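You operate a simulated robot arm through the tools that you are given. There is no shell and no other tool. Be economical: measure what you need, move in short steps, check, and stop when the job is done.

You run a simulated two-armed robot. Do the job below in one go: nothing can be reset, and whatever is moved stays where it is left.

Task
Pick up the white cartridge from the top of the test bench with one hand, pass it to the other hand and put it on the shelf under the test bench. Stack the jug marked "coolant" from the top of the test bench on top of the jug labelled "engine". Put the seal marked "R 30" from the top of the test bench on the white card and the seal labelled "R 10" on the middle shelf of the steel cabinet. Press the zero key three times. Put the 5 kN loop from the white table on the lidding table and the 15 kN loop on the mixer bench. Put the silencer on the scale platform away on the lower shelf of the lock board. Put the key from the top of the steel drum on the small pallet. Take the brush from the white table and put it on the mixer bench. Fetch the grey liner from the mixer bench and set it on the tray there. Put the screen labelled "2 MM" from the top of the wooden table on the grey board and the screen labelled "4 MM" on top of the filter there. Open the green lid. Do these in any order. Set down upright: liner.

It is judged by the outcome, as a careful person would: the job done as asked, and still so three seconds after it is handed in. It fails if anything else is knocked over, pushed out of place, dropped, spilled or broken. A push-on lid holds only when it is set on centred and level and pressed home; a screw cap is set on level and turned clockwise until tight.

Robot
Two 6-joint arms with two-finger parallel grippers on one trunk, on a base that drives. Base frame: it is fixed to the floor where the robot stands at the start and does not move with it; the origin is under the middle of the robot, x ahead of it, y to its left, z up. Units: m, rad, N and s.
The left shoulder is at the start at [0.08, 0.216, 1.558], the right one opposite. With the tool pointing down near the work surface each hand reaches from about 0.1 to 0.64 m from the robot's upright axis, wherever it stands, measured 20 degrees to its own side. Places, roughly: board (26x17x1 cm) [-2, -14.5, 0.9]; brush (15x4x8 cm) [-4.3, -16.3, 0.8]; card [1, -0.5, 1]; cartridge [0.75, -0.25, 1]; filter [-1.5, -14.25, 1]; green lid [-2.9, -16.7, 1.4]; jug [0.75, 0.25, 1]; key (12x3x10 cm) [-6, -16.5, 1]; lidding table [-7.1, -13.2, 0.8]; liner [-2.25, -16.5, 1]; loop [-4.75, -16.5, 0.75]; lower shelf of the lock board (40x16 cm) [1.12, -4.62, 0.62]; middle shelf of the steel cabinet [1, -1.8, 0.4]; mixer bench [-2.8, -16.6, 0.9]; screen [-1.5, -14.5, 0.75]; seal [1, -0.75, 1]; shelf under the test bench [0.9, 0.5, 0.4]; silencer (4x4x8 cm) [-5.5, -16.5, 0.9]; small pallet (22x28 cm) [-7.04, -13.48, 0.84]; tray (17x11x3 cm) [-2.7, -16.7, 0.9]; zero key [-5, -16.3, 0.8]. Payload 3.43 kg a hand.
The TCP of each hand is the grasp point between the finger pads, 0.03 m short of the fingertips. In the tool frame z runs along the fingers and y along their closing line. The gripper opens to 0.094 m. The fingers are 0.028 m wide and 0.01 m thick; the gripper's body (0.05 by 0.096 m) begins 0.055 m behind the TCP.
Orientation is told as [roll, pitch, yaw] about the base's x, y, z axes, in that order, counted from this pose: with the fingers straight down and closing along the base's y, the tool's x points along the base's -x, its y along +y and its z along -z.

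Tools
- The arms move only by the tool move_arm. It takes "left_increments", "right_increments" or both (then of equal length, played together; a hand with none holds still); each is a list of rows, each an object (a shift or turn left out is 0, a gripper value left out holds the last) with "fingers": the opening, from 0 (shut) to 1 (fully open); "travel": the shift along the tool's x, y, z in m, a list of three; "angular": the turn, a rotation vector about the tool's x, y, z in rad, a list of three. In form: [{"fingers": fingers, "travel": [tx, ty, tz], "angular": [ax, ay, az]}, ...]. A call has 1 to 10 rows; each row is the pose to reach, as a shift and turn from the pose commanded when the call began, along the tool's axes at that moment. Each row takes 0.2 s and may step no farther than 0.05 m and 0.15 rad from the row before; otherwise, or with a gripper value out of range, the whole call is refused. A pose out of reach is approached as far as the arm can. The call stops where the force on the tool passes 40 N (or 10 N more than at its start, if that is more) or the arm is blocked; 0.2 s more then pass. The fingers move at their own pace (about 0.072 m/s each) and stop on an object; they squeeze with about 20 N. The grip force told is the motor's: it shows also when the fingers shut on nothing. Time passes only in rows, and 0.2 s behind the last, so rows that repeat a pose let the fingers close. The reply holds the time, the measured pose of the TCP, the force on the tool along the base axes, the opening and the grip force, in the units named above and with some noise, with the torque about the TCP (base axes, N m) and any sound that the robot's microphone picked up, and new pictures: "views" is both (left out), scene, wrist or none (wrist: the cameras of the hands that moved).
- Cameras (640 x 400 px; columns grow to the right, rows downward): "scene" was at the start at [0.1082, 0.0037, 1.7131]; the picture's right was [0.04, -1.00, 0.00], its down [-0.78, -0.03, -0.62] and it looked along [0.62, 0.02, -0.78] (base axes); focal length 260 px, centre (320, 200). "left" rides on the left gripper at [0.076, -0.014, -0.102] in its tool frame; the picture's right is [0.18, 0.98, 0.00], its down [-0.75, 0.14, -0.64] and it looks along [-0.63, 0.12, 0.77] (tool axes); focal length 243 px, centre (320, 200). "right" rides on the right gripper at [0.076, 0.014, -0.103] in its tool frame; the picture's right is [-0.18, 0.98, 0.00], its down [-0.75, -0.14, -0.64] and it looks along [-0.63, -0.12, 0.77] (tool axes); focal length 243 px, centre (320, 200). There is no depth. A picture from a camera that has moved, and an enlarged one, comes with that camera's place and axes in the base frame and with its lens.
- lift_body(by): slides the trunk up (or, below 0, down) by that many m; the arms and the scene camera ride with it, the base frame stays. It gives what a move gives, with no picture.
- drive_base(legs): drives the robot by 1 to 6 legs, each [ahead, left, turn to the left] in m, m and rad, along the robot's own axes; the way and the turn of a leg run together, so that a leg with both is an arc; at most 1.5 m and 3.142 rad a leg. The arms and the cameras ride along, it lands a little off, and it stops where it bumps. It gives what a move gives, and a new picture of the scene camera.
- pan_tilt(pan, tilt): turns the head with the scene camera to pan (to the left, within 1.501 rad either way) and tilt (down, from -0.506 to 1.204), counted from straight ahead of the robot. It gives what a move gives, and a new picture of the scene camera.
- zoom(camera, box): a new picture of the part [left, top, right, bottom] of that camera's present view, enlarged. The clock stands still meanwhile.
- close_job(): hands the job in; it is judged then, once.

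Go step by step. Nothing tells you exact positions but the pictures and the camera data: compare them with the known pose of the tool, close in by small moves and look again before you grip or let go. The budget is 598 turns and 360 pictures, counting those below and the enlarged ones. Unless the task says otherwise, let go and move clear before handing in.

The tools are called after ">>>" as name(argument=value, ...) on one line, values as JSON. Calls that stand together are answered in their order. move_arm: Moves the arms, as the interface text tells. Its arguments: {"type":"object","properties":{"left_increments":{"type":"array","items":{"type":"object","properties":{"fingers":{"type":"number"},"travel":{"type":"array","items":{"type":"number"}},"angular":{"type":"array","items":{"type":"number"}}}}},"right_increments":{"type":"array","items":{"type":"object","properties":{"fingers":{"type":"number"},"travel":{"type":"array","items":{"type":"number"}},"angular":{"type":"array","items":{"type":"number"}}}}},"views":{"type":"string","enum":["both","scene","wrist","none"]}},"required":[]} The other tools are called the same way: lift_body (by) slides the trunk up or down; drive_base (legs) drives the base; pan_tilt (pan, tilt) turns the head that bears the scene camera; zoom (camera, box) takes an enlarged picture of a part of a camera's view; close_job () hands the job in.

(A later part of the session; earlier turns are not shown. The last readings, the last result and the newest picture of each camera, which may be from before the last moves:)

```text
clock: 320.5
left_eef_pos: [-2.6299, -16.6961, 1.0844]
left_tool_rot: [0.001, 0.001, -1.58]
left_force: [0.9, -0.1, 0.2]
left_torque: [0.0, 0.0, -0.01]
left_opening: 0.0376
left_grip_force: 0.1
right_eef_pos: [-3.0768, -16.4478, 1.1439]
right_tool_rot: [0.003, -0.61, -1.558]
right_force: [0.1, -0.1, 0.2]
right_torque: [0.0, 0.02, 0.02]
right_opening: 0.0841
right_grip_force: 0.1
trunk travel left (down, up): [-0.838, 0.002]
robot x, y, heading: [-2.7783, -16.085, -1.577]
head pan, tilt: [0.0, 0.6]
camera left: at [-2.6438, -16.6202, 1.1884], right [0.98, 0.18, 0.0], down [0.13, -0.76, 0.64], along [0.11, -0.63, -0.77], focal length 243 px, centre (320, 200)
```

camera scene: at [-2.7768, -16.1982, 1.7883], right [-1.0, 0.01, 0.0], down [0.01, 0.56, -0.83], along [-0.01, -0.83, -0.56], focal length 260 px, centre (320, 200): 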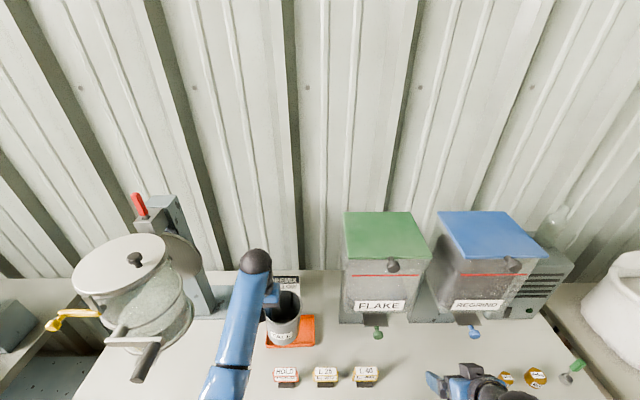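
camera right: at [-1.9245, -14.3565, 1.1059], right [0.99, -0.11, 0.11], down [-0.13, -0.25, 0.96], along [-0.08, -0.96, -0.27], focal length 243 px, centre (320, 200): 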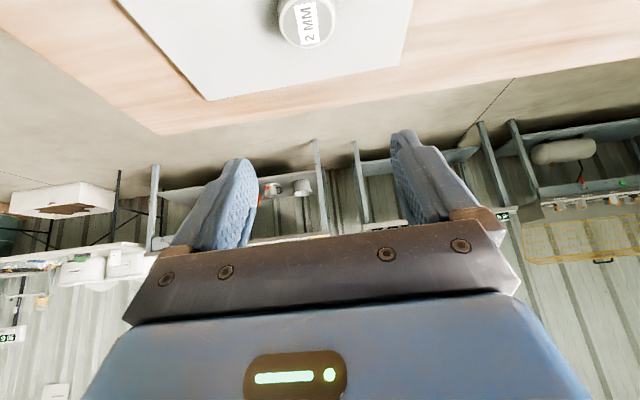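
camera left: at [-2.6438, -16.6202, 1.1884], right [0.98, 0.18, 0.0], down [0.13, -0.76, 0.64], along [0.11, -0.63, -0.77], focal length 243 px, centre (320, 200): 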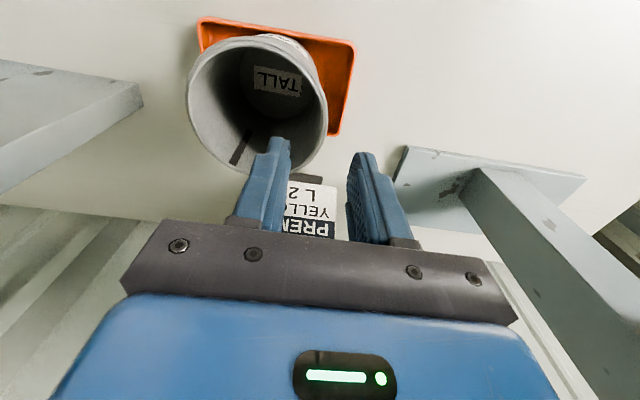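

Liner is upright in the tray. Now the green lid: knob at ≈(-2.935,-16.577,1.358). Back off 0.2 and prepare the right hand.

>>> drive_base(legs=[[-0.2, 0, 0]])

>>> move_arm(right_increments=[{"travel": [-0.015, 0.015, -0.02], "angular": [0, -0.08, 0]}, {"travel": [-0.03, 0.03, -0.04], "angular": [0, -0.16, 0]}, {"travel": [-0.045, 0.045, -0.06], "angular": [0, -0.24, 0]}, {"travel": [-0.06, 0.06, -0.08], "angular": [0, -0.32, 0]}, {"travel": [-0.075, 0.075, -0.1], "angular": [0, -0.4, 0]}, {"travel": [-0.09, 0.09, -0.12], "angular": [0, -0.48, 0]}, {"travel": [-0.1, 0.105, -0.14], "angular": [0, -0.56, 0]}, {"travel": [-0.11, 0.12, -0.16], "angular": [0, -0.64, 0]}, {"travel": [-0.115, 0.13, -0.17], "angular": [0, -0.72, 0]}, {"travel": [-0.12, 0.14, -0.18], "angular": [0, -0.79, 0]}], views="both")

```text
clock: 322.1
left_eef_pos: [-2.6271, -16.5031, 1.083]
left_tool_rot: [0.0, 0.004, -1.579]
left_force: [0.7, -0.1, 0.2]
left_torque: [0.03, -0.01, 0.0]
left_opening: 0.0377
left_grip_force: 0.0
right_eef_pos: [-3.0742, -16.2575, 1.1423]
right_tool_rot: [0.004, -0.607, -1.557]
right_force: [-0.2, -1.1, 0.4]
right_torque: [-0.02, 0.03, 0.03]
right_opening: 0.0848
right_grip_force: 0.0
trunk travel left (down, up): [-0.838, 0.002]
robot x, y, heading: [-2.7792, -15.8865, -1.582]
head pan, tilt: [0.0, 0.6]
camera scene: at [-2.7752, -16.0148, 1.7872], right [-1.0, 0.01, 0.0], down [0.0, 0.57, -0.82], along [-0.01, -0.82, -0.57], focal length 260 px, centre (320, 200)
```

scene: 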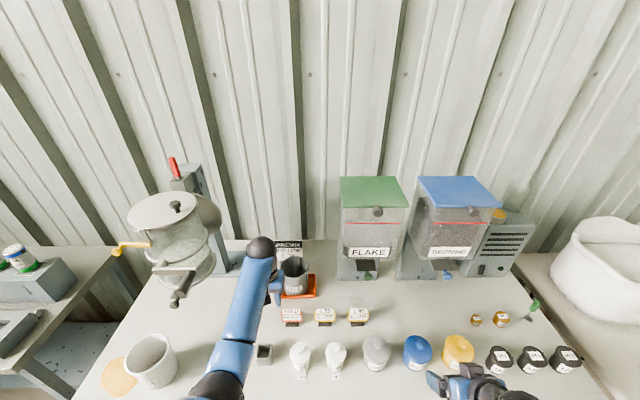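

```text
clock: 324.3
left_eef_pos: [-2.6283, -16.498, 1.0856]
left_tool_rot: [0.0, 0.0, -1.579]
left_force: [0.2, -0.5, -0.3]
left_torque: [0.0, -0.01, -0.03]
left_opening: 0.0376
left_grip_force: 0.1
right_eef_pos: [-2.8838, -16.3004, 1.2608]
right_tool_rot: [0.022, -1.405, -1.577]
right_force: [0.1, 0.1, -0.2]
right_torque: [0.01, 0.01, 0.01]
right_opening: 0.0846
right_grip_force: 0.0
right hand out of reach, approached as far as the arm can: row 1, 2, 3, 4, 5, 6, 7, 8, 9, 10
trunk travel left (down, up): [-0.838, 0.002]
robot x, y, heading: [-2.7739, -15.8918, -1.58]
head pan, tilt: [0.0, 0.6]
camera scene: at [-2.7756, -16.0075, 1.7879], right [-1.0, 0.01, 0.0], down [0.0, 0.56, -0.83], along [-0.01, -0.83, -0.56], focal length 260 px, centre (320, 200)
camera right: at [-2.8701, -16.1851, 1.2036], right [0.98, -0.02, 0.18], down [-0.15, 0.51, 0.85], along [-0.11, -0.86, 0.5], focal length 243 px, centre (320, 200)
```

scene: 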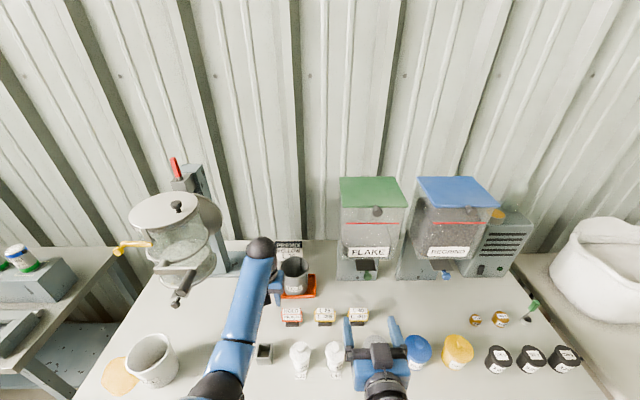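
right: 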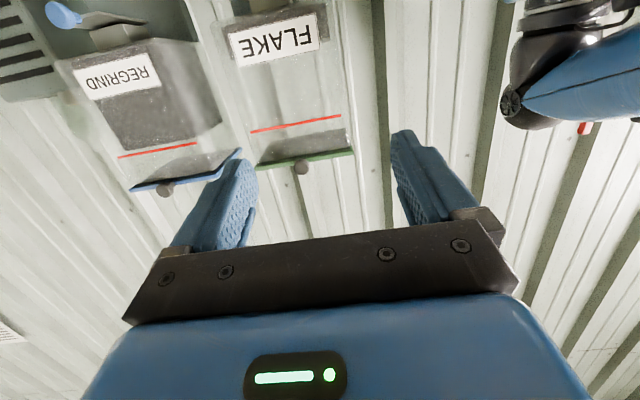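

Knob confirmed at (-2.94,-16.577,1.36). Move to a pre-grasp 6 cm before it.

>>> move_arm(right_increments=[{"travel": [-0.03, -0.01, 0.02], "fingers": 0.6}, {"travel": [-0.06, -0.02, 0.05]}, {"travel": [-0.09, -0.03, 0.08]}, {"travel": [-0.115, -0.042, 0.12]}, {"travel": [-0.133, -0.056, 0.155]}, {"travel": [-0.133, -0.056, 0.19]}], views="wrist")

```text
clock: 325.7
left_eef_pos: [-2.6267, -16.4996, 1.0839]
left_tool_rot: [0.001, 0.001, -1.577]
left_force: [-0.8, 0.1, 0.9]
left_torque: [0.01, 0.0, -0.01]
left_opening: 0.0374
left_grip_force: 0.0
right_eef_pos: [-2.9369, -16.5098, 1.3629]
right_tool_rot: [0.013, -1.399, -1.569]
right_force: [0.4, -0.6, 0.5]
right_torque: [0.02, -0.01, 0.0]
right_opening: 0.0564
right_grip_force: 0.1
right hand out of reach, approached as far as the arm can: row 1, 2
trunk travel left (down, up): [-0.838, 0.002]
robot x, y, heading: [-2.7788, -15.8913, -1.574]
head pan, tilt: [0.0, 0.6]
camera right: at [-2.923, -16.3959, 1.3048], right [0.98, -0.02, 0.18], down [-0.15, 0.5, 0.85], along [-0.11, -0.86, 0.49], focal length 243 px, centre (320, 200)
```

right: 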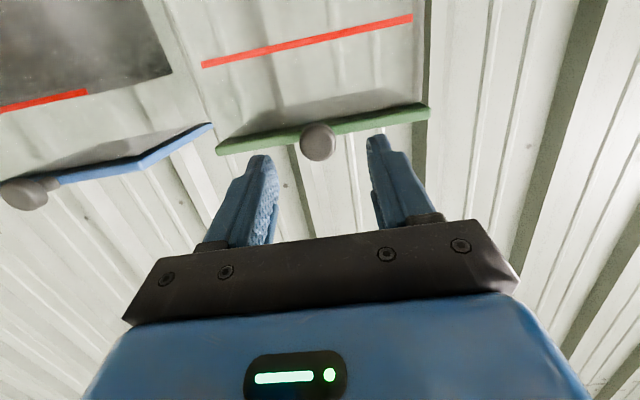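

Aligned. Advance 3 cm so the fingertips hold the knob, then close.

>>> move_arm(right_increments=[{"travel": [0.001, 0, 0.02]}, {"travel": [0.001, 0, 0.034]}, {"travel": [0.001, 0, 0.034], "fingers": 0.3}, {"travel": [0.001, 0, 0.034], "fingers": 0.1}, {"travel": [0.001, 0, 0.034], "fingers": 0.1}], views="wrist")

```text
clock: 326.9
left_eef_pos: [-2.6292, -16.4996, 1.0849]
left_tool_rot: [0.003, 0.0, -1.577]
left_force: [0.2, -0.6, 0.0]
left_torque: [0.0, -0.02, -0.01]
left_opening: 0.0377
left_grip_force: 0.1
right_eef_pos: [-2.9384, -16.5429, 1.3529]
right_tool_rot: [0.019, -1.401, -1.577]
right_force: [-5.1, -3.8, 0.2]
right_torque: [0.12, -0.05, -0.23]
right_opening: 0.0248
right_grip_force: 45.2
trunk travel left (down, up): [-0.838, 0.002]
robot x, y, heading: [-2.7782, -15.8918, -1.581]
head pan, tilt: [0.0, 0.6]
camera right: at [-2.9252, -16.4284, 1.2956], right [0.98, -0.02, 0.18], down [-0.15, 0.5, 0.85], along [-0.11, -0.86, 0.49], focal length 243 px, centre (320, 200)
```

right: 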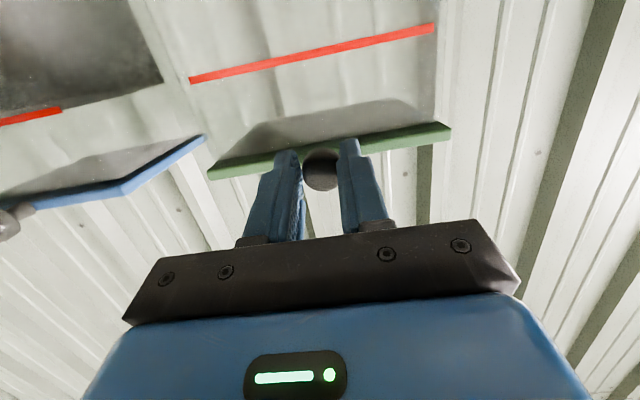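

Knob gripped. Lift it along an arc about the rear hinge (R≈0.18), first to 45°.

>>> move_arm(right_increments=[{"travel": [-0.0237, 0, -0.003]}, {"travel": [-0.047, 0, -0.0019]}, {"travel": [-0.07, 0, 0.002]}, {"travel": [-0.0928, 0, 0.0086]}, {"travel": [-0.114, 0, 0.018]}, {"travel": [-0.1344, 0, 0.0305]}], views="both")

```text
clock: 328.3
left_eef_pos: [-2.6286, -16.4983, 1.086]
left_tool_rot: [0.002, -0.002, -1.577]
left_force: [-0.7, -0.4, -0.4]
left_torque: [0.0, -0.01, 0.04]
left_opening: 0.038
left_grip_force: 0.1
right_eef_pos: [-2.9387, -16.5919, 1.4838]
right_tool_rot: [0.022, -1.41, -1.581]
right_force: [-6.0, 3.1, 6.1]
right_torque: [-0.89, -0.17, -0.03]
right_opening: 0.0236
right_grip_force: 42.8
trunk travel left (down, up): [-0.838, 0.002]
robot x, y, heading: [-2.7756, -15.8914, -1.579]
head pan, tilt: [0.0, 0.6]
camera scene: at [-2.7772, -16.0046, 1.7882], right [-1.0, 0.01, 0.0], down [0.0, 0.56, -0.83], along [-0.01, -0.83, -0.56], focal length 260 px, centre (320, 200)
camera right: at [-2.9252, -16.4773, 1.4259], right [0.98, -0.01, 0.19], down [-0.15, 0.51, 0.85], along [-0.11, -0.86, 0.5], focal length 243 px, centre (320, 200)
```

scene: 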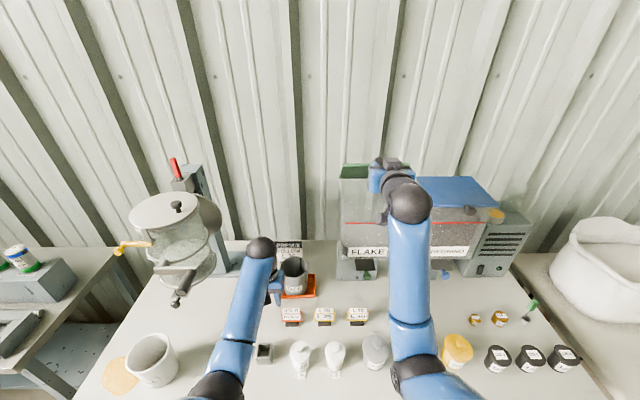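
right: 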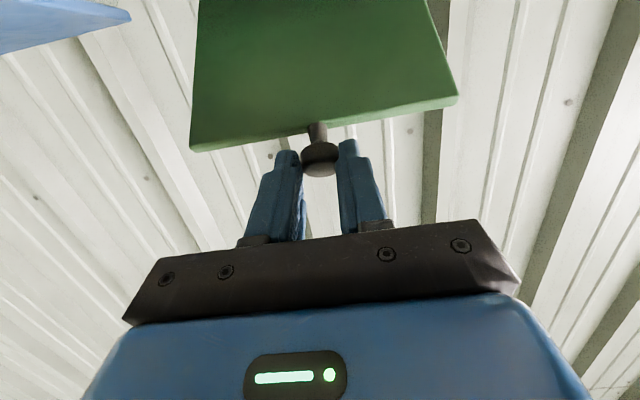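

Lid is opening well. Continue to ~100°.

>>> move_arm(right_increments=[{"travel": [-0.018, 0, 0.015]}, {"travel": [-0.0342, 0, 0.0322]}, {"travel": [-0.0475, 0, 0.0515]}, {"travel": [-0.0589, 0, 0.0722]}, {"travel": [-0.067, 0, 0.0945]}, {"travel": [-0.0724, 0, 0.1172]}], views="both")

```text
clock: 329.7
left_eef_pos: [-2.6283, -16.498, 1.0852]
left_tool_rot: [0.001, 0.0, -1.577]
left_force: [0.2, 0.0, 0.6]
left_torque: [-0.03, -0.01, 0.0]
left_opening: 0.0377
left_grip_force: 0.1
right_eef_pos: [-2.935, -16.7183, 1.5337]
right_tool_rot: [0.024, -1.403, -1.577]
right_force: [-0.5, 0.1, 0.2]
right_torque: [-0.02, 0.01, -0.01]
right_opening: 0.0096
right_grip_force: 0.0
trunk travel left (down, up): [-0.838, 0.002]
robot x, y, heading: [-2.7765, -15.8868, -1.582]
head pan, tilt: [0.0, 0.6]
camera scene: at [-2.7765, -16.006, 1.788], right [-1.0, 0.01, 0.0], down [0.0, 0.56, -0.83], along [-0.01, -0.83, -0.56], focal length 260 px, centre (320, 200)
camera right: at [-2.9208, -16.604, 1.4773], right [0.98, -0.02, 0.19], down [-0.15, 0.51, 0.85], along [-0.11, -0.86, 0.49], focal length 243 px, centre (320, 200)
```

scene: 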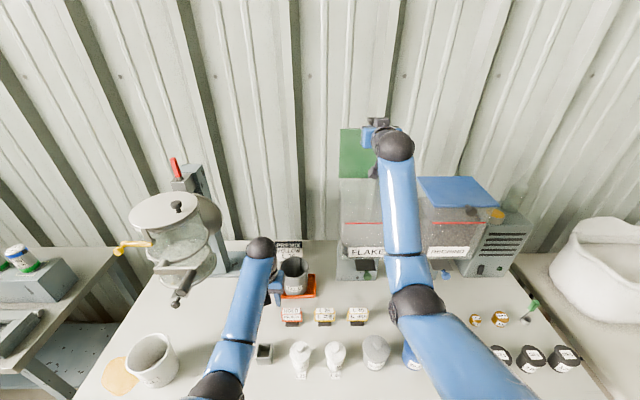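
right: 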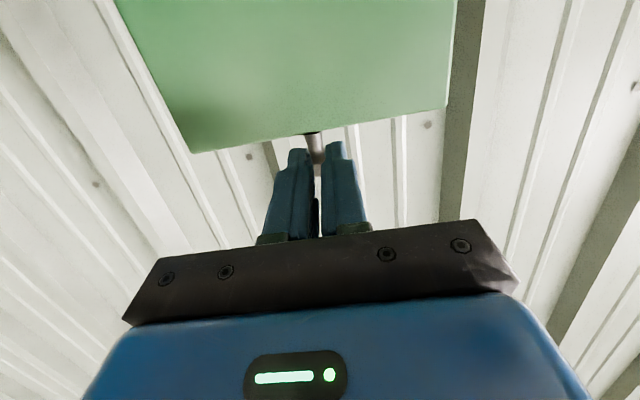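

The knob slipped out near vertical; lid stays up. I push it a bit further back with closed fingertips from the front.

>>> move_arm(right_increments=[{"travel": [0, 0, -0.04], "fingers": 0.0}, {"travel": [0.03, 0, -0.05]}, {"travel": [0.06, 0, -0.05]}], views="both")

```text
clock: 330.5
left_eef_pos: [-2.6274, -16.4995, 1.0856]
left_tool_rot: [0.0, 0.001, -1.578]
left_force: [0.0, -0.1, 0.3]
left_torque: [0.01, 0.03, -0.04]
left_opening: 0.0377
left_grip_force: 0.0
right_eef_pos: [-2.9344, -16.6602, 1.4792]
right_tool_rot: [0.023, -1.403, -1.576]
right_force: [0.3, -0.8, -0.3]
right_torque: [0.05, 0.01, -0.01]
right_opening: 0.0
right_grip_force: 19.9
trunk travel left (down, up): [-0.838, 0.002]
robot x, y, heading: [-2.7778, -15.8894, -1.582]
head pan, tilt: [0.0, 0.6]
camera scene: at [-2.776, -16.0089, 1.7878], right [-1.0, 0.01, 0.0], down [0.0, 0.57, -0.82], along [-0.01, -0.82, -0.57], focal length 260 px, centre (320, 200)
camera right: at [-2.9208, -16.5461, 1.4228], right [0.98, -0.02, 0.18], down [-0.15, 0.5, 0.85], along [-0.11, -0.86, 0.49], focal length 243 px, centre (320, 200)
```

scene: 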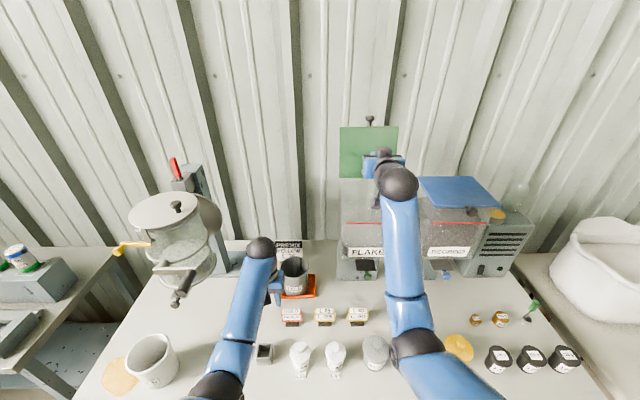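
right: 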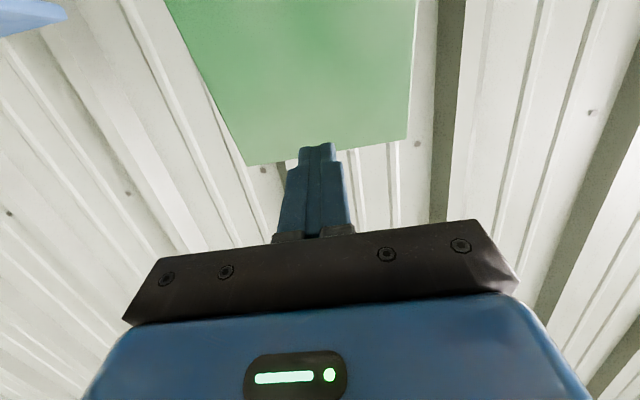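

The green lid leans back past vertical and stays open. Withdraw the hand and go look at the white table.

>>> move_arm(right_increments=[{"travel": [0, 0, -0.04]}, {"travel": [0, 0, -0.08]}, {"travel": [0.02, 0, -0.12]}, {"travel": [0.05, 0, -0.15], "angular": [0, 0.1, 0]}, {"travel": [0.08, 0, -0.18], "angular": [0, 0.22, 0]}, {"travel": [0.11, 0, -0.2], "angular": [0, 0.35, 0]}, {"travel": [0.14, 0, -0.22], "angular": [0, 0.48, 0]}, {"travel": [0.17, 0, -0.22], "angular": [0, 0.6, 0]}, {"travel": [0.2, 0, -0.22], "angular": [0, 0.72, 0]}, {"travel": [0.22, 0, -0.22], "angular": [0, 0.8, 0]}], views="none")

```text
clock: 332.7
left_eef_pos: [-2.6275, -16.4999, 1.0851]
left_tool_rot: [0.0, 0.002, -1.579]
left_force: [0.7, 0.1, 0.1]
left_torque: [0.0, -0.01, -0.03]
left_opening: 0.0375
left_grip_force: 0.1
right_eef_pos: [-2.9385, -16.4257, 1.2619]
right_tool_rot: [0.003, -0.606, -1.557]
right_force: [-0.4, 0.0, 0.3]
right_torque: [0.02, -0.05, 0.0]
right_opening: 0.0
right_grip_force: 20.5
right hand out of reach, approached as far as the arm can: row 8, 9, 10
trunk travel left (down, up): [-0.838, 0.002]
robot x, y, heading: [-2.7781, -15.8923, -1.578]
head pan, tilt: [0.0, 0.6]
```

>>> drive_base(legs=[[-0.45, 0, 0], [0, -1.5, 0.0]])

>>> zoom(camera="scene", box=[170, 150, 410, 300])

>>> zoom(camera="scene", box=[370, 100, 610, 250])

```text
clock: 342.2
left_eef_pos: [-4.1192, -15.9815, 1.0859]
left_tool_rot: [-0.001, 0.002, -1.657]
left_force: [0.0, 0.1, -0.9]
left_torque: [0.02, 0.02, -0.03]
left_opening: 0.0376
left_grip_force: 0.1
right_eef_pos: [-4.4231, -15.8833, 1.2629]
right_tool_rot: [0.004, -0.609, -1.637]
right_force: [0.2, 0.2, -0.4]
right_torque: [0.0, -0.03, 0.02]
right_opening: 0.0001
right_grip_force: 19.5
trunk travel left (down, up): [-0.838, 0.002]
robot x, y, heading: [-4.2209, -15.3632, -1.656]
head pan, tilt: [0.0, 0.6]
camera scene: at [-4.2275, -15.4794, 1.7878], right [-1.0, 0.09, 0.0], down [0.05, 0.56, -0.82], along [-0.07, -0.82, -0.57], focal length 260 px, centre (320, 200)
```

scene: 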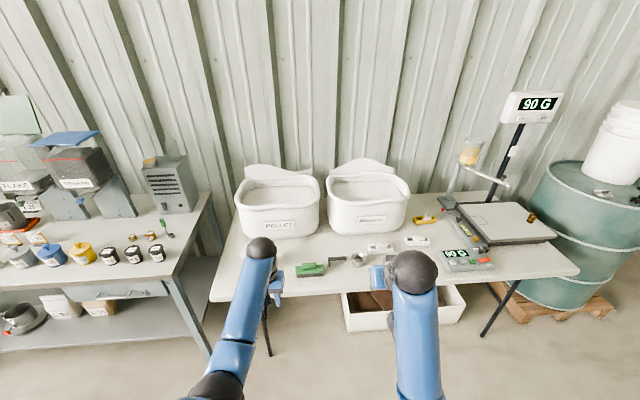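

```text
2.67 times, centred on (290, 225) of scene
camera zoom: at [-4.2275, -15.4794, 1.7878], right [-1.0, 0.09, 0.0], down [0.05, 0.56, -0.82], along [-0.07, -0.82, -0.57], focal length 694 px, centre (400, 133)
```

zoom: 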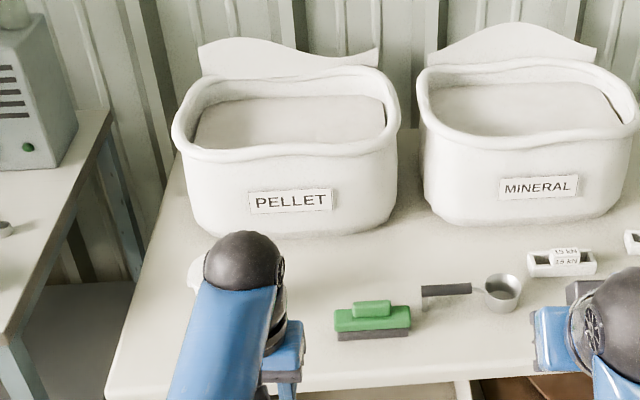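

```text
2.67 times, centred on (490, 175) of scene
camera zoom: at [-4.2275, -15.4794, 1.7878], right [-1.0, 0.09, 0.0], down [0.05, 0.56, -0.82], along [-0.07, -0.82, -0.57], focal length 694 px, centre (-133, 267)
```

zoom: 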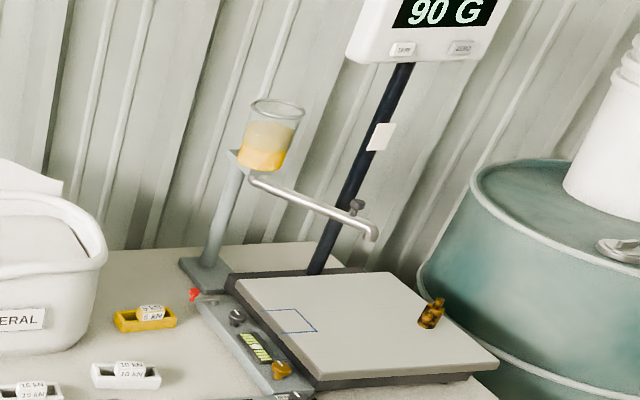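

Brush, loops (15/10/5 kN), scoop, scale and silencer are visible. Move right for a closer look at the scale keys.

>>> drive_base(legs=[[0, -0.6, 0.08]])

>>> zoom(camera="scene", box=[280, 200, 440, 300])

>>> zoom(camera="scene", box=[320, 80, 480, 180])

```text
clock: 345.6
left_eef_pos: [-4.6597, -15.945, 1.0847]
left_tool_rot: [0.0, 0.002, -1.568]
left_force: [0.1, 0.2, 0.6]
left_torque: [0.03, -0.04, -0.03]
left_opening: 0.0375
left_grip_force: 0.0
right_eef_pos: [-4.9714, -15.8737, 1.2634]
right_tool_rot: [0.001, -0.608, -1.547]
right_force: [0.4, -0.8, -0.1]
right_torque: [0.03, -0.01, -0.02]
right_opening: 0.0
right_grip_force: 20.0
trunk travel left (down, up): [-0.838, 0.002]
robot x, y, heading: [-4.8161, -15.339, -1.57]
head pan, tilt: [0.0, 0.6]
camera scene: at [-4.8121, -15.4547, 1.7878], right [-1.0, 0.0, 0.0], down [0.0, 0.57, -0.82], along [0.0, -0.82, -0.57], focal length 260 px, centre (320, 200)
```

scene: 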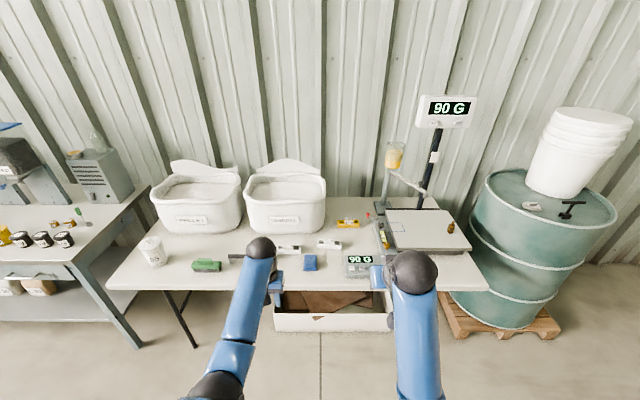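

```text
4.00 times, centred on (360, 250) of scene
camera zoom: at [-4.8121, -15.4547, 1.7878], right [-1.0, 0.0, 0.0], down [0.0, 0.57, -0.82], along [0.0, -0.82, -0.57], focal length 1041 px, centre (160, 0)
```

zoom: 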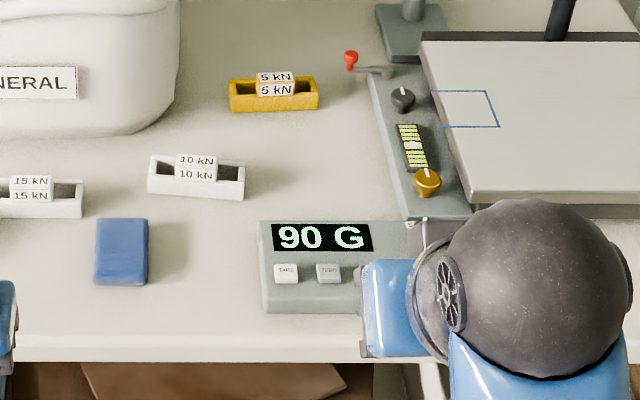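

```text
4.00 times, centred on (400, 130) of scene
camera zoom: at [-4.8121, -15.4547, 1.7878], right [-1.0, 0.0, 0.0], down [0.0, 0.57, -0.82], along [0.0, -0.82, -0.57], focal length 1041 px, centre (0, 480)
```

zoom: 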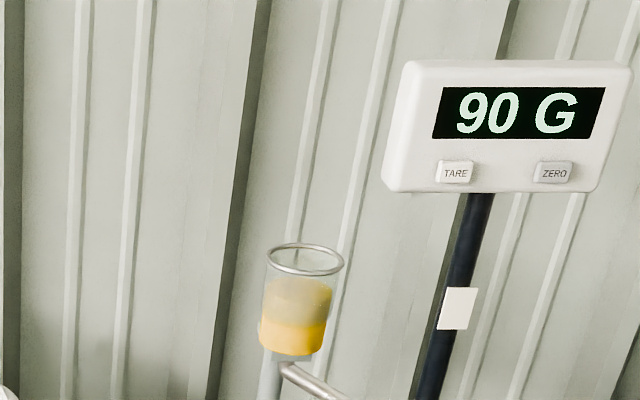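

ZERO key on the console at ≈(-5.016,-16.313,0.80). Lower the trunk and set the right hand tool-down with closed fingers.

>>> lift_body(by=-0.15)

>>> move_arm(right_increments=[{"travel": [0.02, 0, 0.02], "angular": [0, 0.1, 0]}, {"travel": [0.04, 0, 0.045], "angular": [0, 0.2, 0]}, {"travel": [0.06, 0, 0.07], "angular": [0, 0.3, 0]}, {"travel": [0.08, 0, 0.1], "angular": [0, 0.4, 0]}, {"travel": [0.09, 0, 0.13], "angular": [0, 0.5, 0]}, {"travel": [0.1, 0, 0.15], "angular": [0, 0.6, 0]}], views="none")

```text
clock: 347.4
left_eef_pos: [-4.6621, -15.9435, 0.9348]
left_tool_rot: [0.001, 0.002, -1.568]
left_force: [-0.2, -0.6, -0.2]
left_torque: [-0.01, 0.01, 0.02]
left_opening: 0.0376
left_grip_force: 0.0
right_eef_pos: [-4.9737, -15.8733, 1.1132]
right_tool_rot: [0.005, -0.606, -1.547]
right_force: [0.5, -0.2, -0.2]
right_torque: [-0.03, -0.01, -0.03]
right_opening: 0.0
right_grip_force: 19.8
trunk travel left (down, up): [-0.688, 0.152]
robot x, y, heading: [-4.8166, -15.3363, -1.568]
head pan, tilt: [0.0, 0.6]
```

```text
clock: 348.8
left_eef_pos: [-4.6624, -15.9457, 0.9343]
left_tool_rot: [-0.001, 0.003, -1.567]
left_force: [-0.4, 0.3, 0.7]
left_torque: [0.03, 0.01, -0.02]
left_opening: 0.0375
left_grip_force: 0.1
right_eef_pos: [-4.9713, -15.8789, 0.9272]
right_tool_rot: [0.003, -0.006, -1.543]
right_force: [0.1, -0.8, 0.4]
right_torque: [0.04, -0.01, 0.02]
right_opening: 0.0
right_grip_force: 20.1
right hand out of reach, approached as far as the arm can: row 1, 2, 3, 4, 6
trunk travel left (down, up): [-0.688, 0.152]
robot x, y, heading: [-4.8135, -15.3319, -1.564]
head pan, tilt: [0.0, 0.6]
```

>>> drive_base(legs=[[0.4, -0.045, 0]])

>>> zoom(camera="right", box=[0, 0, 640, 400])

```text
clock: 351.3
left_eef_pos: [-4.7119, -16.3464, 0.9369]
left_tool_rot: [0.0, 0.002, -1.576]
left_force: [-0.8, 0.2, -0.4]
left_torque: [-0.02, 0.01, 0.01]
left_opening: 0.0375
left_grip_force: 0.0
right_eef_pos: [-5.0227, -16.2773, 0.9302]
right_tool_rot: [0.004, -0.01, -1.554]
right_force: [0.3, 0.4, 0.8]
right_torque: [-0.01, 0.0, 0.0]
right_opening: 0.0
right_grip_force: 19.7
trunk travel left (down, up): [-0.688, 0.152]
robot x, y, heading: [-4.8647, -15.7399, -1.576]
head pan, tilt: [0.0, 0.6]
camera scene: at [-4.861, -15.8544, 1.638], right [-1.0, 0.01, 0.0], down [0.0, 0.56, -0.83], along [0.0, -0.83, -0.56], focal length 260 px, centre (320, 200)
```

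scene: 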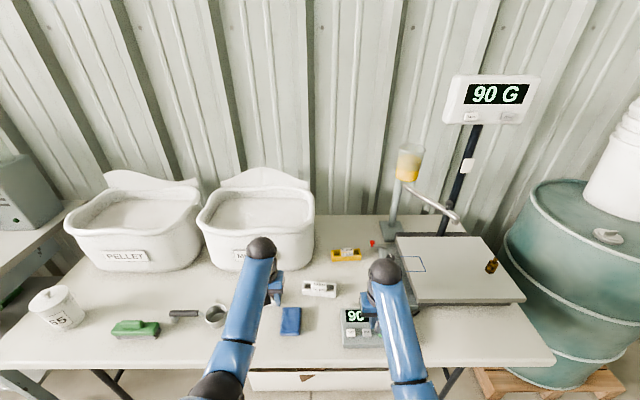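

```text
1.00 times, centred on (320, 200) of right (not enlarged: the box is as wide or as high as the picture)
camera zoom: at [-5.0078, -16.1997, 1.0322], right [0.99, -0.17, 0.0], down [-0.13, -0.75, 0.65], along [-0.1, -0.64, -0.76], focal length 243 px, centre (320, 200)
```

zoom: 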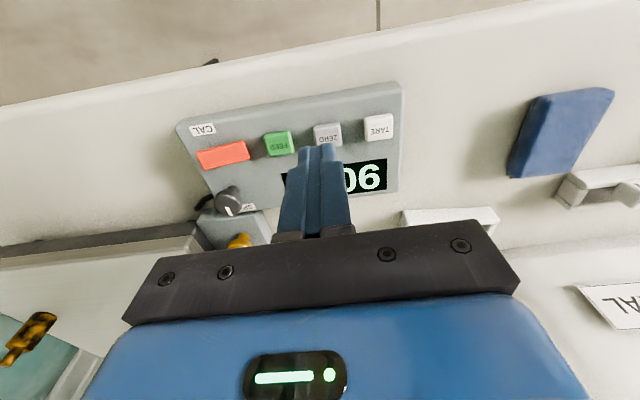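

ZERO is second from right in this (inverted) view. Move above it and descend partway.

>>> move_arm(right_increments=[{"travel": [-0.032, 0.007, 0]}, {"travel": [-0.032, 0.007, 0.03]}, {"travel": [-0.032, 0.007, 0.065]}], views="wrist")

```text
clock: 352.1
left_eef_pos: [-4.7135, -16.3483, 0.9348]
left_tool_rot: [0.001, 0.002, -1.575]
left_force: [-0.3, -0.3, 0.2]
left_torque: [0.02, 0.0, 0.02]
left_opening: 0.0373
left_grip_force: 0.0
right_eef_pos: [-5.0157, -16.313, 0.8622]
right_tool_rot: [0.003, -0.008, -1.553]
right_force: [0.7, 0.6, -0.9]
right_torque: [0.02, -0.01, 0.02]
right_opening: 0.0001
right_grip_force: 20.0
trunk travel left (down, up): [-0.688, 0.152]
robot x, y, heading: [-4.8611, -15.7382, -1.579]
head pan, tilt: [0.0, 0.6]
camera right: at [-5.0011, -16.2355, 0.9649], right [0.99, -0.17, 0.01], down [-0.13, -0.75, 0.65], along [-0.1, -0.64, -0.76], focal length 243 px, centre (320, 200)
```

right: 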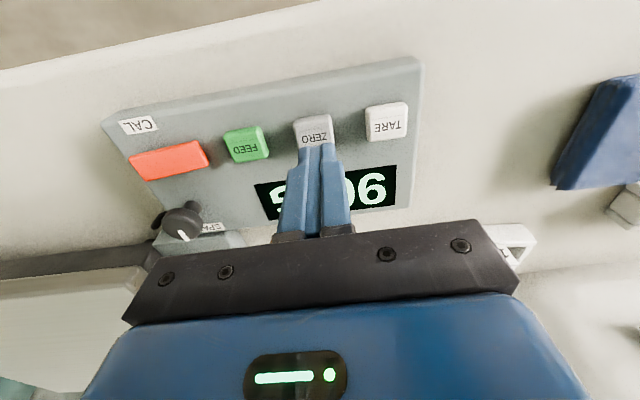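

>>> move_arm(right_increments=[{"travel": [0, 0, 0.012]}, {"travel": [0, 0, 0.022]}], views="wrist")

```text
clock: 352.7
left_eef_pos: [-4.7127, -16.347, 0.9361]
left_tool_rot: [0.0, 0.001, -1.575]
left_force: [-0.2, -0.6, 0.4]
left_torque: [0.0, 0.01, 0.0]
left_opening: 0.0379
left_grip_force: 0.0
right_eef_pos: [-5.0136, -16.3119, 0.8402]
right_tool_rot: [0.004, -0.009, -1.555]
right_force: [0.1, 0.5, -0.3]
right_torque: [-0.01, 0.01, 0.01]
right_opening: 0.0002
right_grip_force: 19.8
trunk travel left (down, up): [-0.688, 0.152]
robot x, y, heading: [-4.864, -15.7369, -1.572]
head pan, tilt: [0.0, 0.6]
camera right: at [-5.0002, -16.2336, 0.9433], right [0.99, -0.17, 0.01], down [-0.13, -0.75, 0.65], along [-0.1, -0.64, -0.76], focal length 243 px, centre (320, 200)
```

right: 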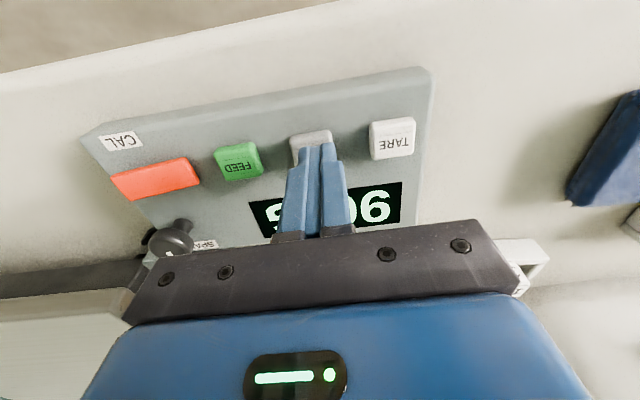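

>>> move_arm(right_increments=[{"travel": [0.001, -0.001, 0.006]}, {"travel": [0.001, -0.001, 0.01]}, {"travel": [0.001, -0.001, 0.013]}], views="wrist")

```text
clock: 353.5
left_eef_pos: [-4.7125, -16.3466, 0.9354]
left_tool_rot: [0.0, 0.003, -1.577]
left_force: [-1.1, 0.2, 0.1]
left_torque: [-0.01, 0.01, 0.02]
left_opening: 0.0372
left_grip_force: 0.1
right_eef_pos: [-5.0145, -16.3092, 0.8278]
right_tool_rot: [0.003, -0.01, -1.553]
right_force: [-0.8, -0.8, 2.3]
right_torque: [0.01, 0.02, 0.01]
right_opening: 0.0
right_grip_force: 20.2
trunk travel left (down, up): [-0.688, 0.152]
robot x, y, heading: [-4.8622, -15.7403, -1.577]
head pan, tilt: [0.0, 0.6]
heard: click
camera right: at [-5.0008, -16.2314, 0.9311], right [0.99, -0.17, 0.0], down [-0.13, -0.75, 0.65], along [-0.1, -0.64, -0.76], focal length 243 px, centre (320, 200)
```

right: 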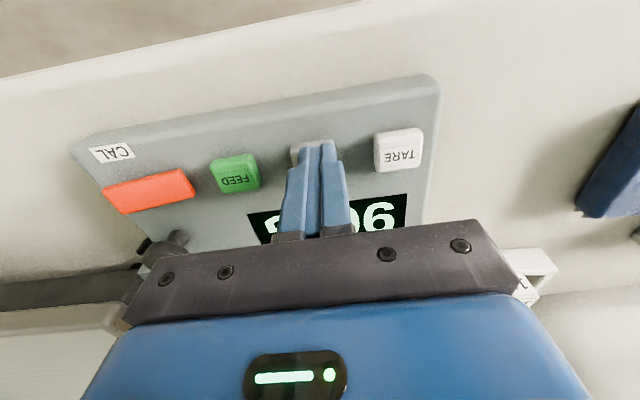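

One click. Lift and press again.

>>> move_arm(right_increments=[{"travel": [0, 0, -0.01]}, {"travel": [0, 0, -0.015]}, {"travel": [0, 0, -0.015]}, {"travel": [0, 0, -0.007]}, {"travel": [0, 0, 0.0]}, {"travel": [0, 0, 0.001]}], views="none")

```text
clock: 354.9
left_eef_pos: [-4.7122, -16.3482, 0.9358]
left_tool_rot: [0.0, 0.001, -1.576]
left_force: [0.5, 0.7, -0.6]
left_torque: [-0.02, -0.02, 0.0]
left_opening: 0.0373
left_grip_force: 0.0
right_eef_pos: [-5.0157, -16.31, 0.828]
right_tool_rot: [0.004, -0.01, -1.555]
right_force: [-0.5, 0.7, 2.1]
right_torque: [0.06, 0.0, -0.03]
right_opening: 0.0
right_grip_force: 20.1
trunk travel left (down, up): [-0.688, 0.152]
robot x, y, heading: [-4.8654, -15.7406, -1.575]
head pan, tilt: [0.0, 0.6]
heard: click
```

Second click. Third press.

>>> move_arm(right_increments=[{"travel": [0, 0, -0.01]}, {"travel": [0, 0, -0.015]}, {"travel": [0, 0, -0.015]}], views="none")

>>> move_arm(right_increments=[{"travel": [0, 0, 0.008]}, {"travel": [0, 0, 0.015]}, {"travel": [0, 0, 0.016]}], views="none")

>>> move_arm(right_increments=[{"travel": [0, 0, -0.02]}, {"travel": [0, 0, -0.06]}, {"travel": [0, 0, -0.09]}], views="none")

```text
clock: 355.7
left_eef_pos: [-4.7121, -16.3476, 0.9358]
left_tool_rot: [0.001, 0.002, -1.576]
left_force: [0.3, 0.4, 0.0]
left_torque: [0.03, -0.01, 0.01]
left_opening: 0.0376
left_grip_force: 0.0
right_eef_pos: [-5.0161, -16.3103, 0.8437]
right_tool_rot: [0.003, -0.009, -1.554]
right_force: [0.3, 0.5, -0.4]
right_torque: [-0.01, -0.02, 0.01]
right_opening: 0.0
right_grip_force: 19.8
trunk travel left (down, up): [-0.688, 0.152]
robot x, y, heading: [-4.8613, -15.7376, -1.576]
head pan, tilt: [0.0, 0.6]
```

```text
clock: 356.5
left_eef_pos: [-4.712, -16.3479, 0.9351]
left_tool_rot: [0.0, 0.002, -1.575]
left_force: [0.2, 0.6, -0.3]
left_torque: [-0.02, 0.0, 0.0]
left_opening: 0.0377
left_grip_force: 0.0
right_eef_pos: [-5.0158, -16.3106, 0.8269]
right_tool_rot: [0.002, -0.011, -1.554]
right_force: [-1.0, 1.2, 2.7]
right_torque: [0.14, 0.01, 0.02]
right_opening: 0.0001
right_grip_force: 20.6
trunk travel left (down, up): [-0.688, 0.152]
robot x, y, heading: [-4.8589, -15.7383, -1.579]
head pan, tilt: [0.0, 0.6]
heard: click
```

```text
clock: 357.3
left_eef_pos: [-4.7112, -16.3481, 0.9357]
left_tool_rot: [0.001, 0.002, -1.576]
left_force: [-0.5, 0.4, 0.3]
left_torque: [0.02, 0.04, -0.01]
left_opening: 0.0375
left_grip_force: 0.1
right_eef_pos: [-5.0157, -16.3104, 0.9158]
right_tool_rot: [0.005, -0.009, -1.553]
right_force: [-0.1, 0.3, -0.9]
right_torque: [0.02, 0.0, 0.02]
right_opening: 0.0
right_grip_force: 20.5
trunk travel left (down, up): [-0.688, 0.152]
robot x, y, heading: [-4.8614, -15.7382, -1.573]
head pan, tilt: [0.0, 0.6]
```

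Three clicks heard. Now the 15 kN loop with the left hand; look from its wrist camera.

>>> zoom(camera="left", box=[0, 0, 640, 400])

```text
1.00 times, centred on (320, 200) of left (not enlarged: the box is as wide or as high as the picture)
camera zoom: at [-4.726, -16.2726, 1.0378], right [0.98, 0.18, 0.0], down [0.14, -0.76, 0.64], along [0.12, -0.63, -0.77], focal length 243 px, centre (320, 200)
```

zoom: 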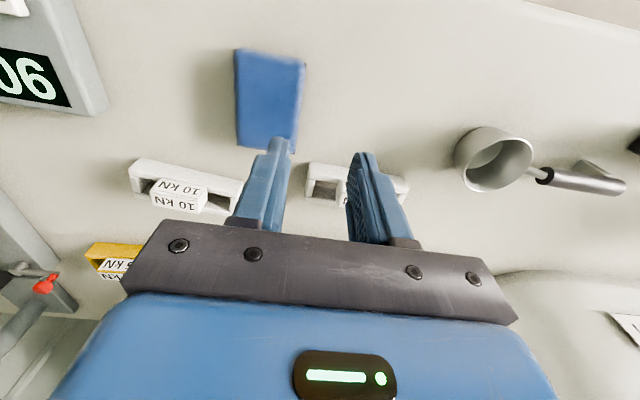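

>>> zoom(camera="left", box=[100, 130, 260, 230])

```text
4.00 times, centred on (180, 180) of left
camera zoom: at [-4.726, -16.2726, 1.0378], right [0.98, 0.18, 0.0], down [0.14, -0.76, 0.64], along [0.12, -0.63, -0.77], focal length 970 px, centre (880, 280)
```

zoom: 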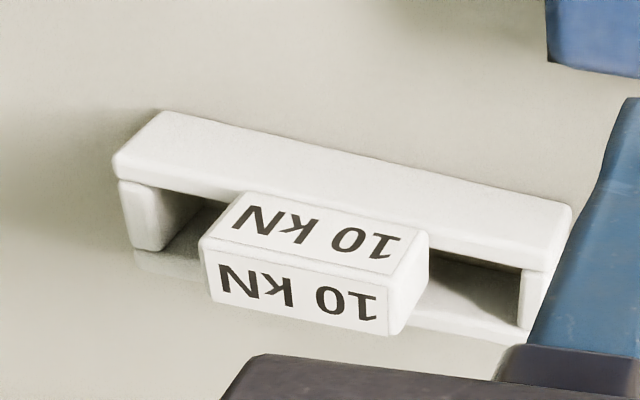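

Shape is a rectangular ring with a block in the middle; best gripped across y. Rotate the left tool −90° and the right +90°.

>>> move_arm(left_increments=[{"angular": [0, 0, 0.15], "fingers": 1.0}, {"angular": [0, 0, 0.3]}, {"angular": [0, 0, 0.45]}, {"angular": [0, 0, 0.6]}, {"angular": [0, 0, 0.75]}, {"angular": [0, 0, 0.9]}, {"angular": [0, 0, 1.05]}, {"angular": [0, 0, 1.2]}, {"angular": [0, 0, 1.35]}, {"angular": [0, 0, 1.5]}], right_increments=[{"angular": [0, 0, -0.15], "fingers": 1.0}, {"angular": [0, 0, -0.3]}, {"angular": [0, 0, -0.45]}, {"angular": [0, 0, -0.6]}, {"angular": [0, 0, -0.75]}, {"angular": [0, 0, -0.9]}, {"angular": [0, 0, -1.05]}, {"angular": [0, 0, -1.2]}, {"angular": [0, 0, -1.35]}, {"angular": [0, 0, -1.5]}], views="both")

```text
clock: 359.5
left_eef_pos: [-4.7131, -16.3472, 0.9332]
left_tool_rot: [-0.001, -0.001, -3.078]
left_force: [-0.1, 0.0, -0.2]
left_torque: [0.0, 0.04, 0.02]
left_opening: 0.0938
left_grip_force: 0.1
right_eef_pos: [-5.0145, -16.3104, 0.9161]
right_tool_rot: [-0.008, -0.003, -0.05]
right_force: [0.2, 0.5, 0.5]
right_torque: [0.03, 0.01, 0.01]
right_opening: 0.0937
right_grip_force: 0.0
trunk travel left (down, up): [-0.688, 0.152]
robot x, y, heading: [-4.8652, -15.7417, -1.576]
head pan, tilt: [0.0, 0.6]
camera scene: at [-4.8612, -15.8566, 1.6378], right [-1.0, 0.01, 0.0], down [0.0, 0.57, -0.82], along [0.0, -0.82, -0.57], focal length 260 px, centre (320, 200)
camera right: at [-5.0899, -16.2906, 1.02], right [0.23, 0.97, -0.01], down [0.74, -0.17, 0.65], along [0.63, -0.16, -0.76], focal length 243 px, centre (320, 200)
camera left: at [-4.6374, -16.3301, 1.0371], right [0.25, -0.97, 0.0], down [-0.74, -0.19, 0.64], along [-0.62, -0.16, -0.77], focal length 243 px, centre (320, 200)
```

scene: 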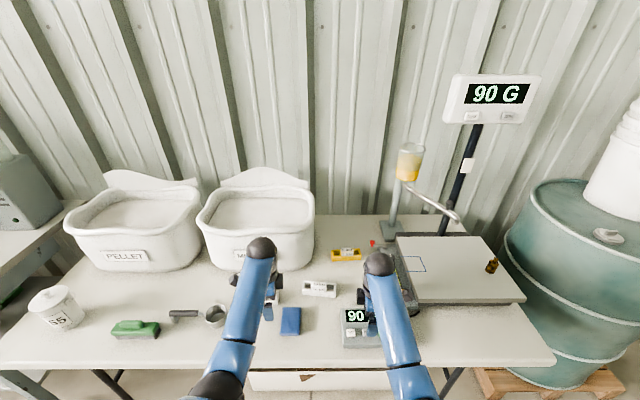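
right: 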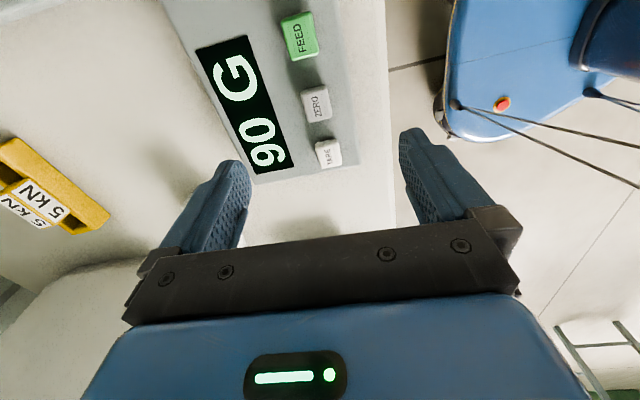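
left: 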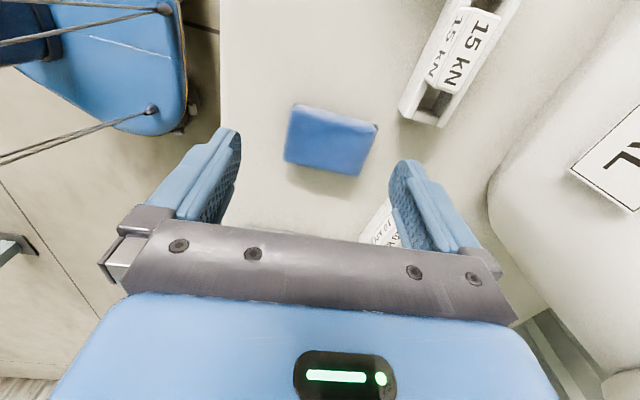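

Move the left hand above the 15 kN loop and look.

>>> move_arm(left_increments=[{"travel": [0.02, 0.035, 0]}, {"travel": [0.04, 0.07, 0.0]}, {"travel": [0.058, 0.107, 0.02]}, {"travel": [0.058, 0.107, 0.04]}], views="wrist")

```text
clock: 360.5
left_eef_pos: [-4.6476, -16.4516, 0.8958]
left_tool_rot: [0.001, 0.0, -3.075]
left_force: [-0.3, 0.5, 0.2]
left_torque: [-0.02, 0.02, -0.01]
left_opening: 0.0942
left_grip_force: 0.0
right_eef_pos: [-5.0158, -16.3099, 0.917]
right_tool_rot: [-0.009, -0.005, -0.053]
right_force: [0.0, 0.7, 0.8]
right_torque: [0.0, 0.0, 0.0]
right_opening: 0.0942
right_grip_force: 0.0
trunk travel left (down, up): [-0.688, 0.152]
robot x, y, heading: [-4.8619, -15.7372, -1.578]
head pan, tilt: [0.0, 0.6]
camera left: at [-4.5724, -16.4331, 0.997], right [0.25, -0.97, 0.0], down [-0.74, -0.19, 0.64], along [-0.62, -0.16, -0.77], focal length 243 px, centre (320, 200)
```

left: 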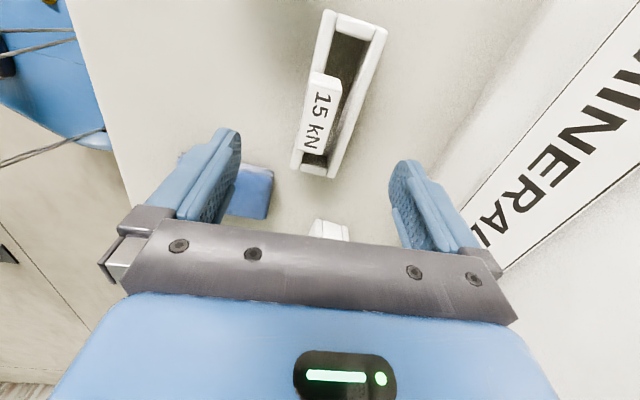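

The ring (0.13 × ~0.045) is aligned with the hand. Descend over it.

>>> move_arm(left_increments=[{"travel": [0.006, 0.006, 0.03]}, {"travel": [0.006, 0.006, 0.06]}, {"travel": [0.006, 0.006, 0.08]}, {"travel": [0.006, 0.006, 0.09]}], views="wrist")

```text
clock: 361.5
left_eef_pos: [-4.644, -16.4215, 0.8273]
left_tool_rot: [-0.001, 0.0, -3.076]
left_force: [0.0, 0.4, -0.8]
left_torque: [-0.01, 0.01, -0.03]
left_opening: 0.094
left_grip_force: 0.0
left hand out of reach, approached as far as the arm can: row 1, 2, 3, 4
right_eef_pos: [-5.0151, -16.3108, 0.9177]
right_tool_rot: [-0.009, -0.004, -0.051]
right_force: [-0.1, 0.2, -0.1]
right_torque: [-0.02, 0.01, 0.0]
right_opening: 0.094
right_grip_force: 0.1
trunk travel left (down, up): [-0.688, 0.152]
robot x, y, heading: [-4.8642, -15.742, -1.573]
head pan, tilt: [0.0, 0.6]
camera left: at [-4.5678, -16.4039, 0.9294], right [0.25, -0.97, 0.0], down [-0.74, -0.19, 0.64], along [-0.62, -0.16, -0.77], focal length 243 px, centre (320, 200)
```

left: 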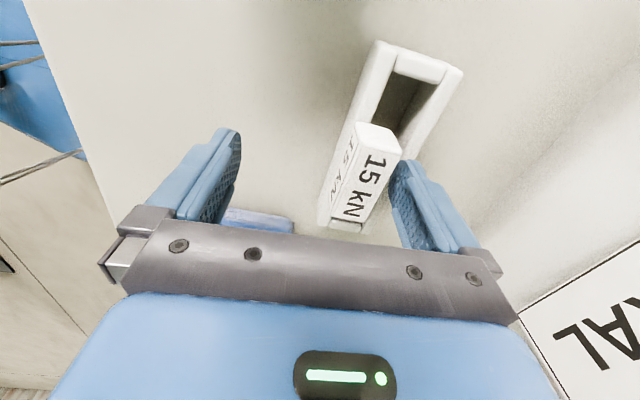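

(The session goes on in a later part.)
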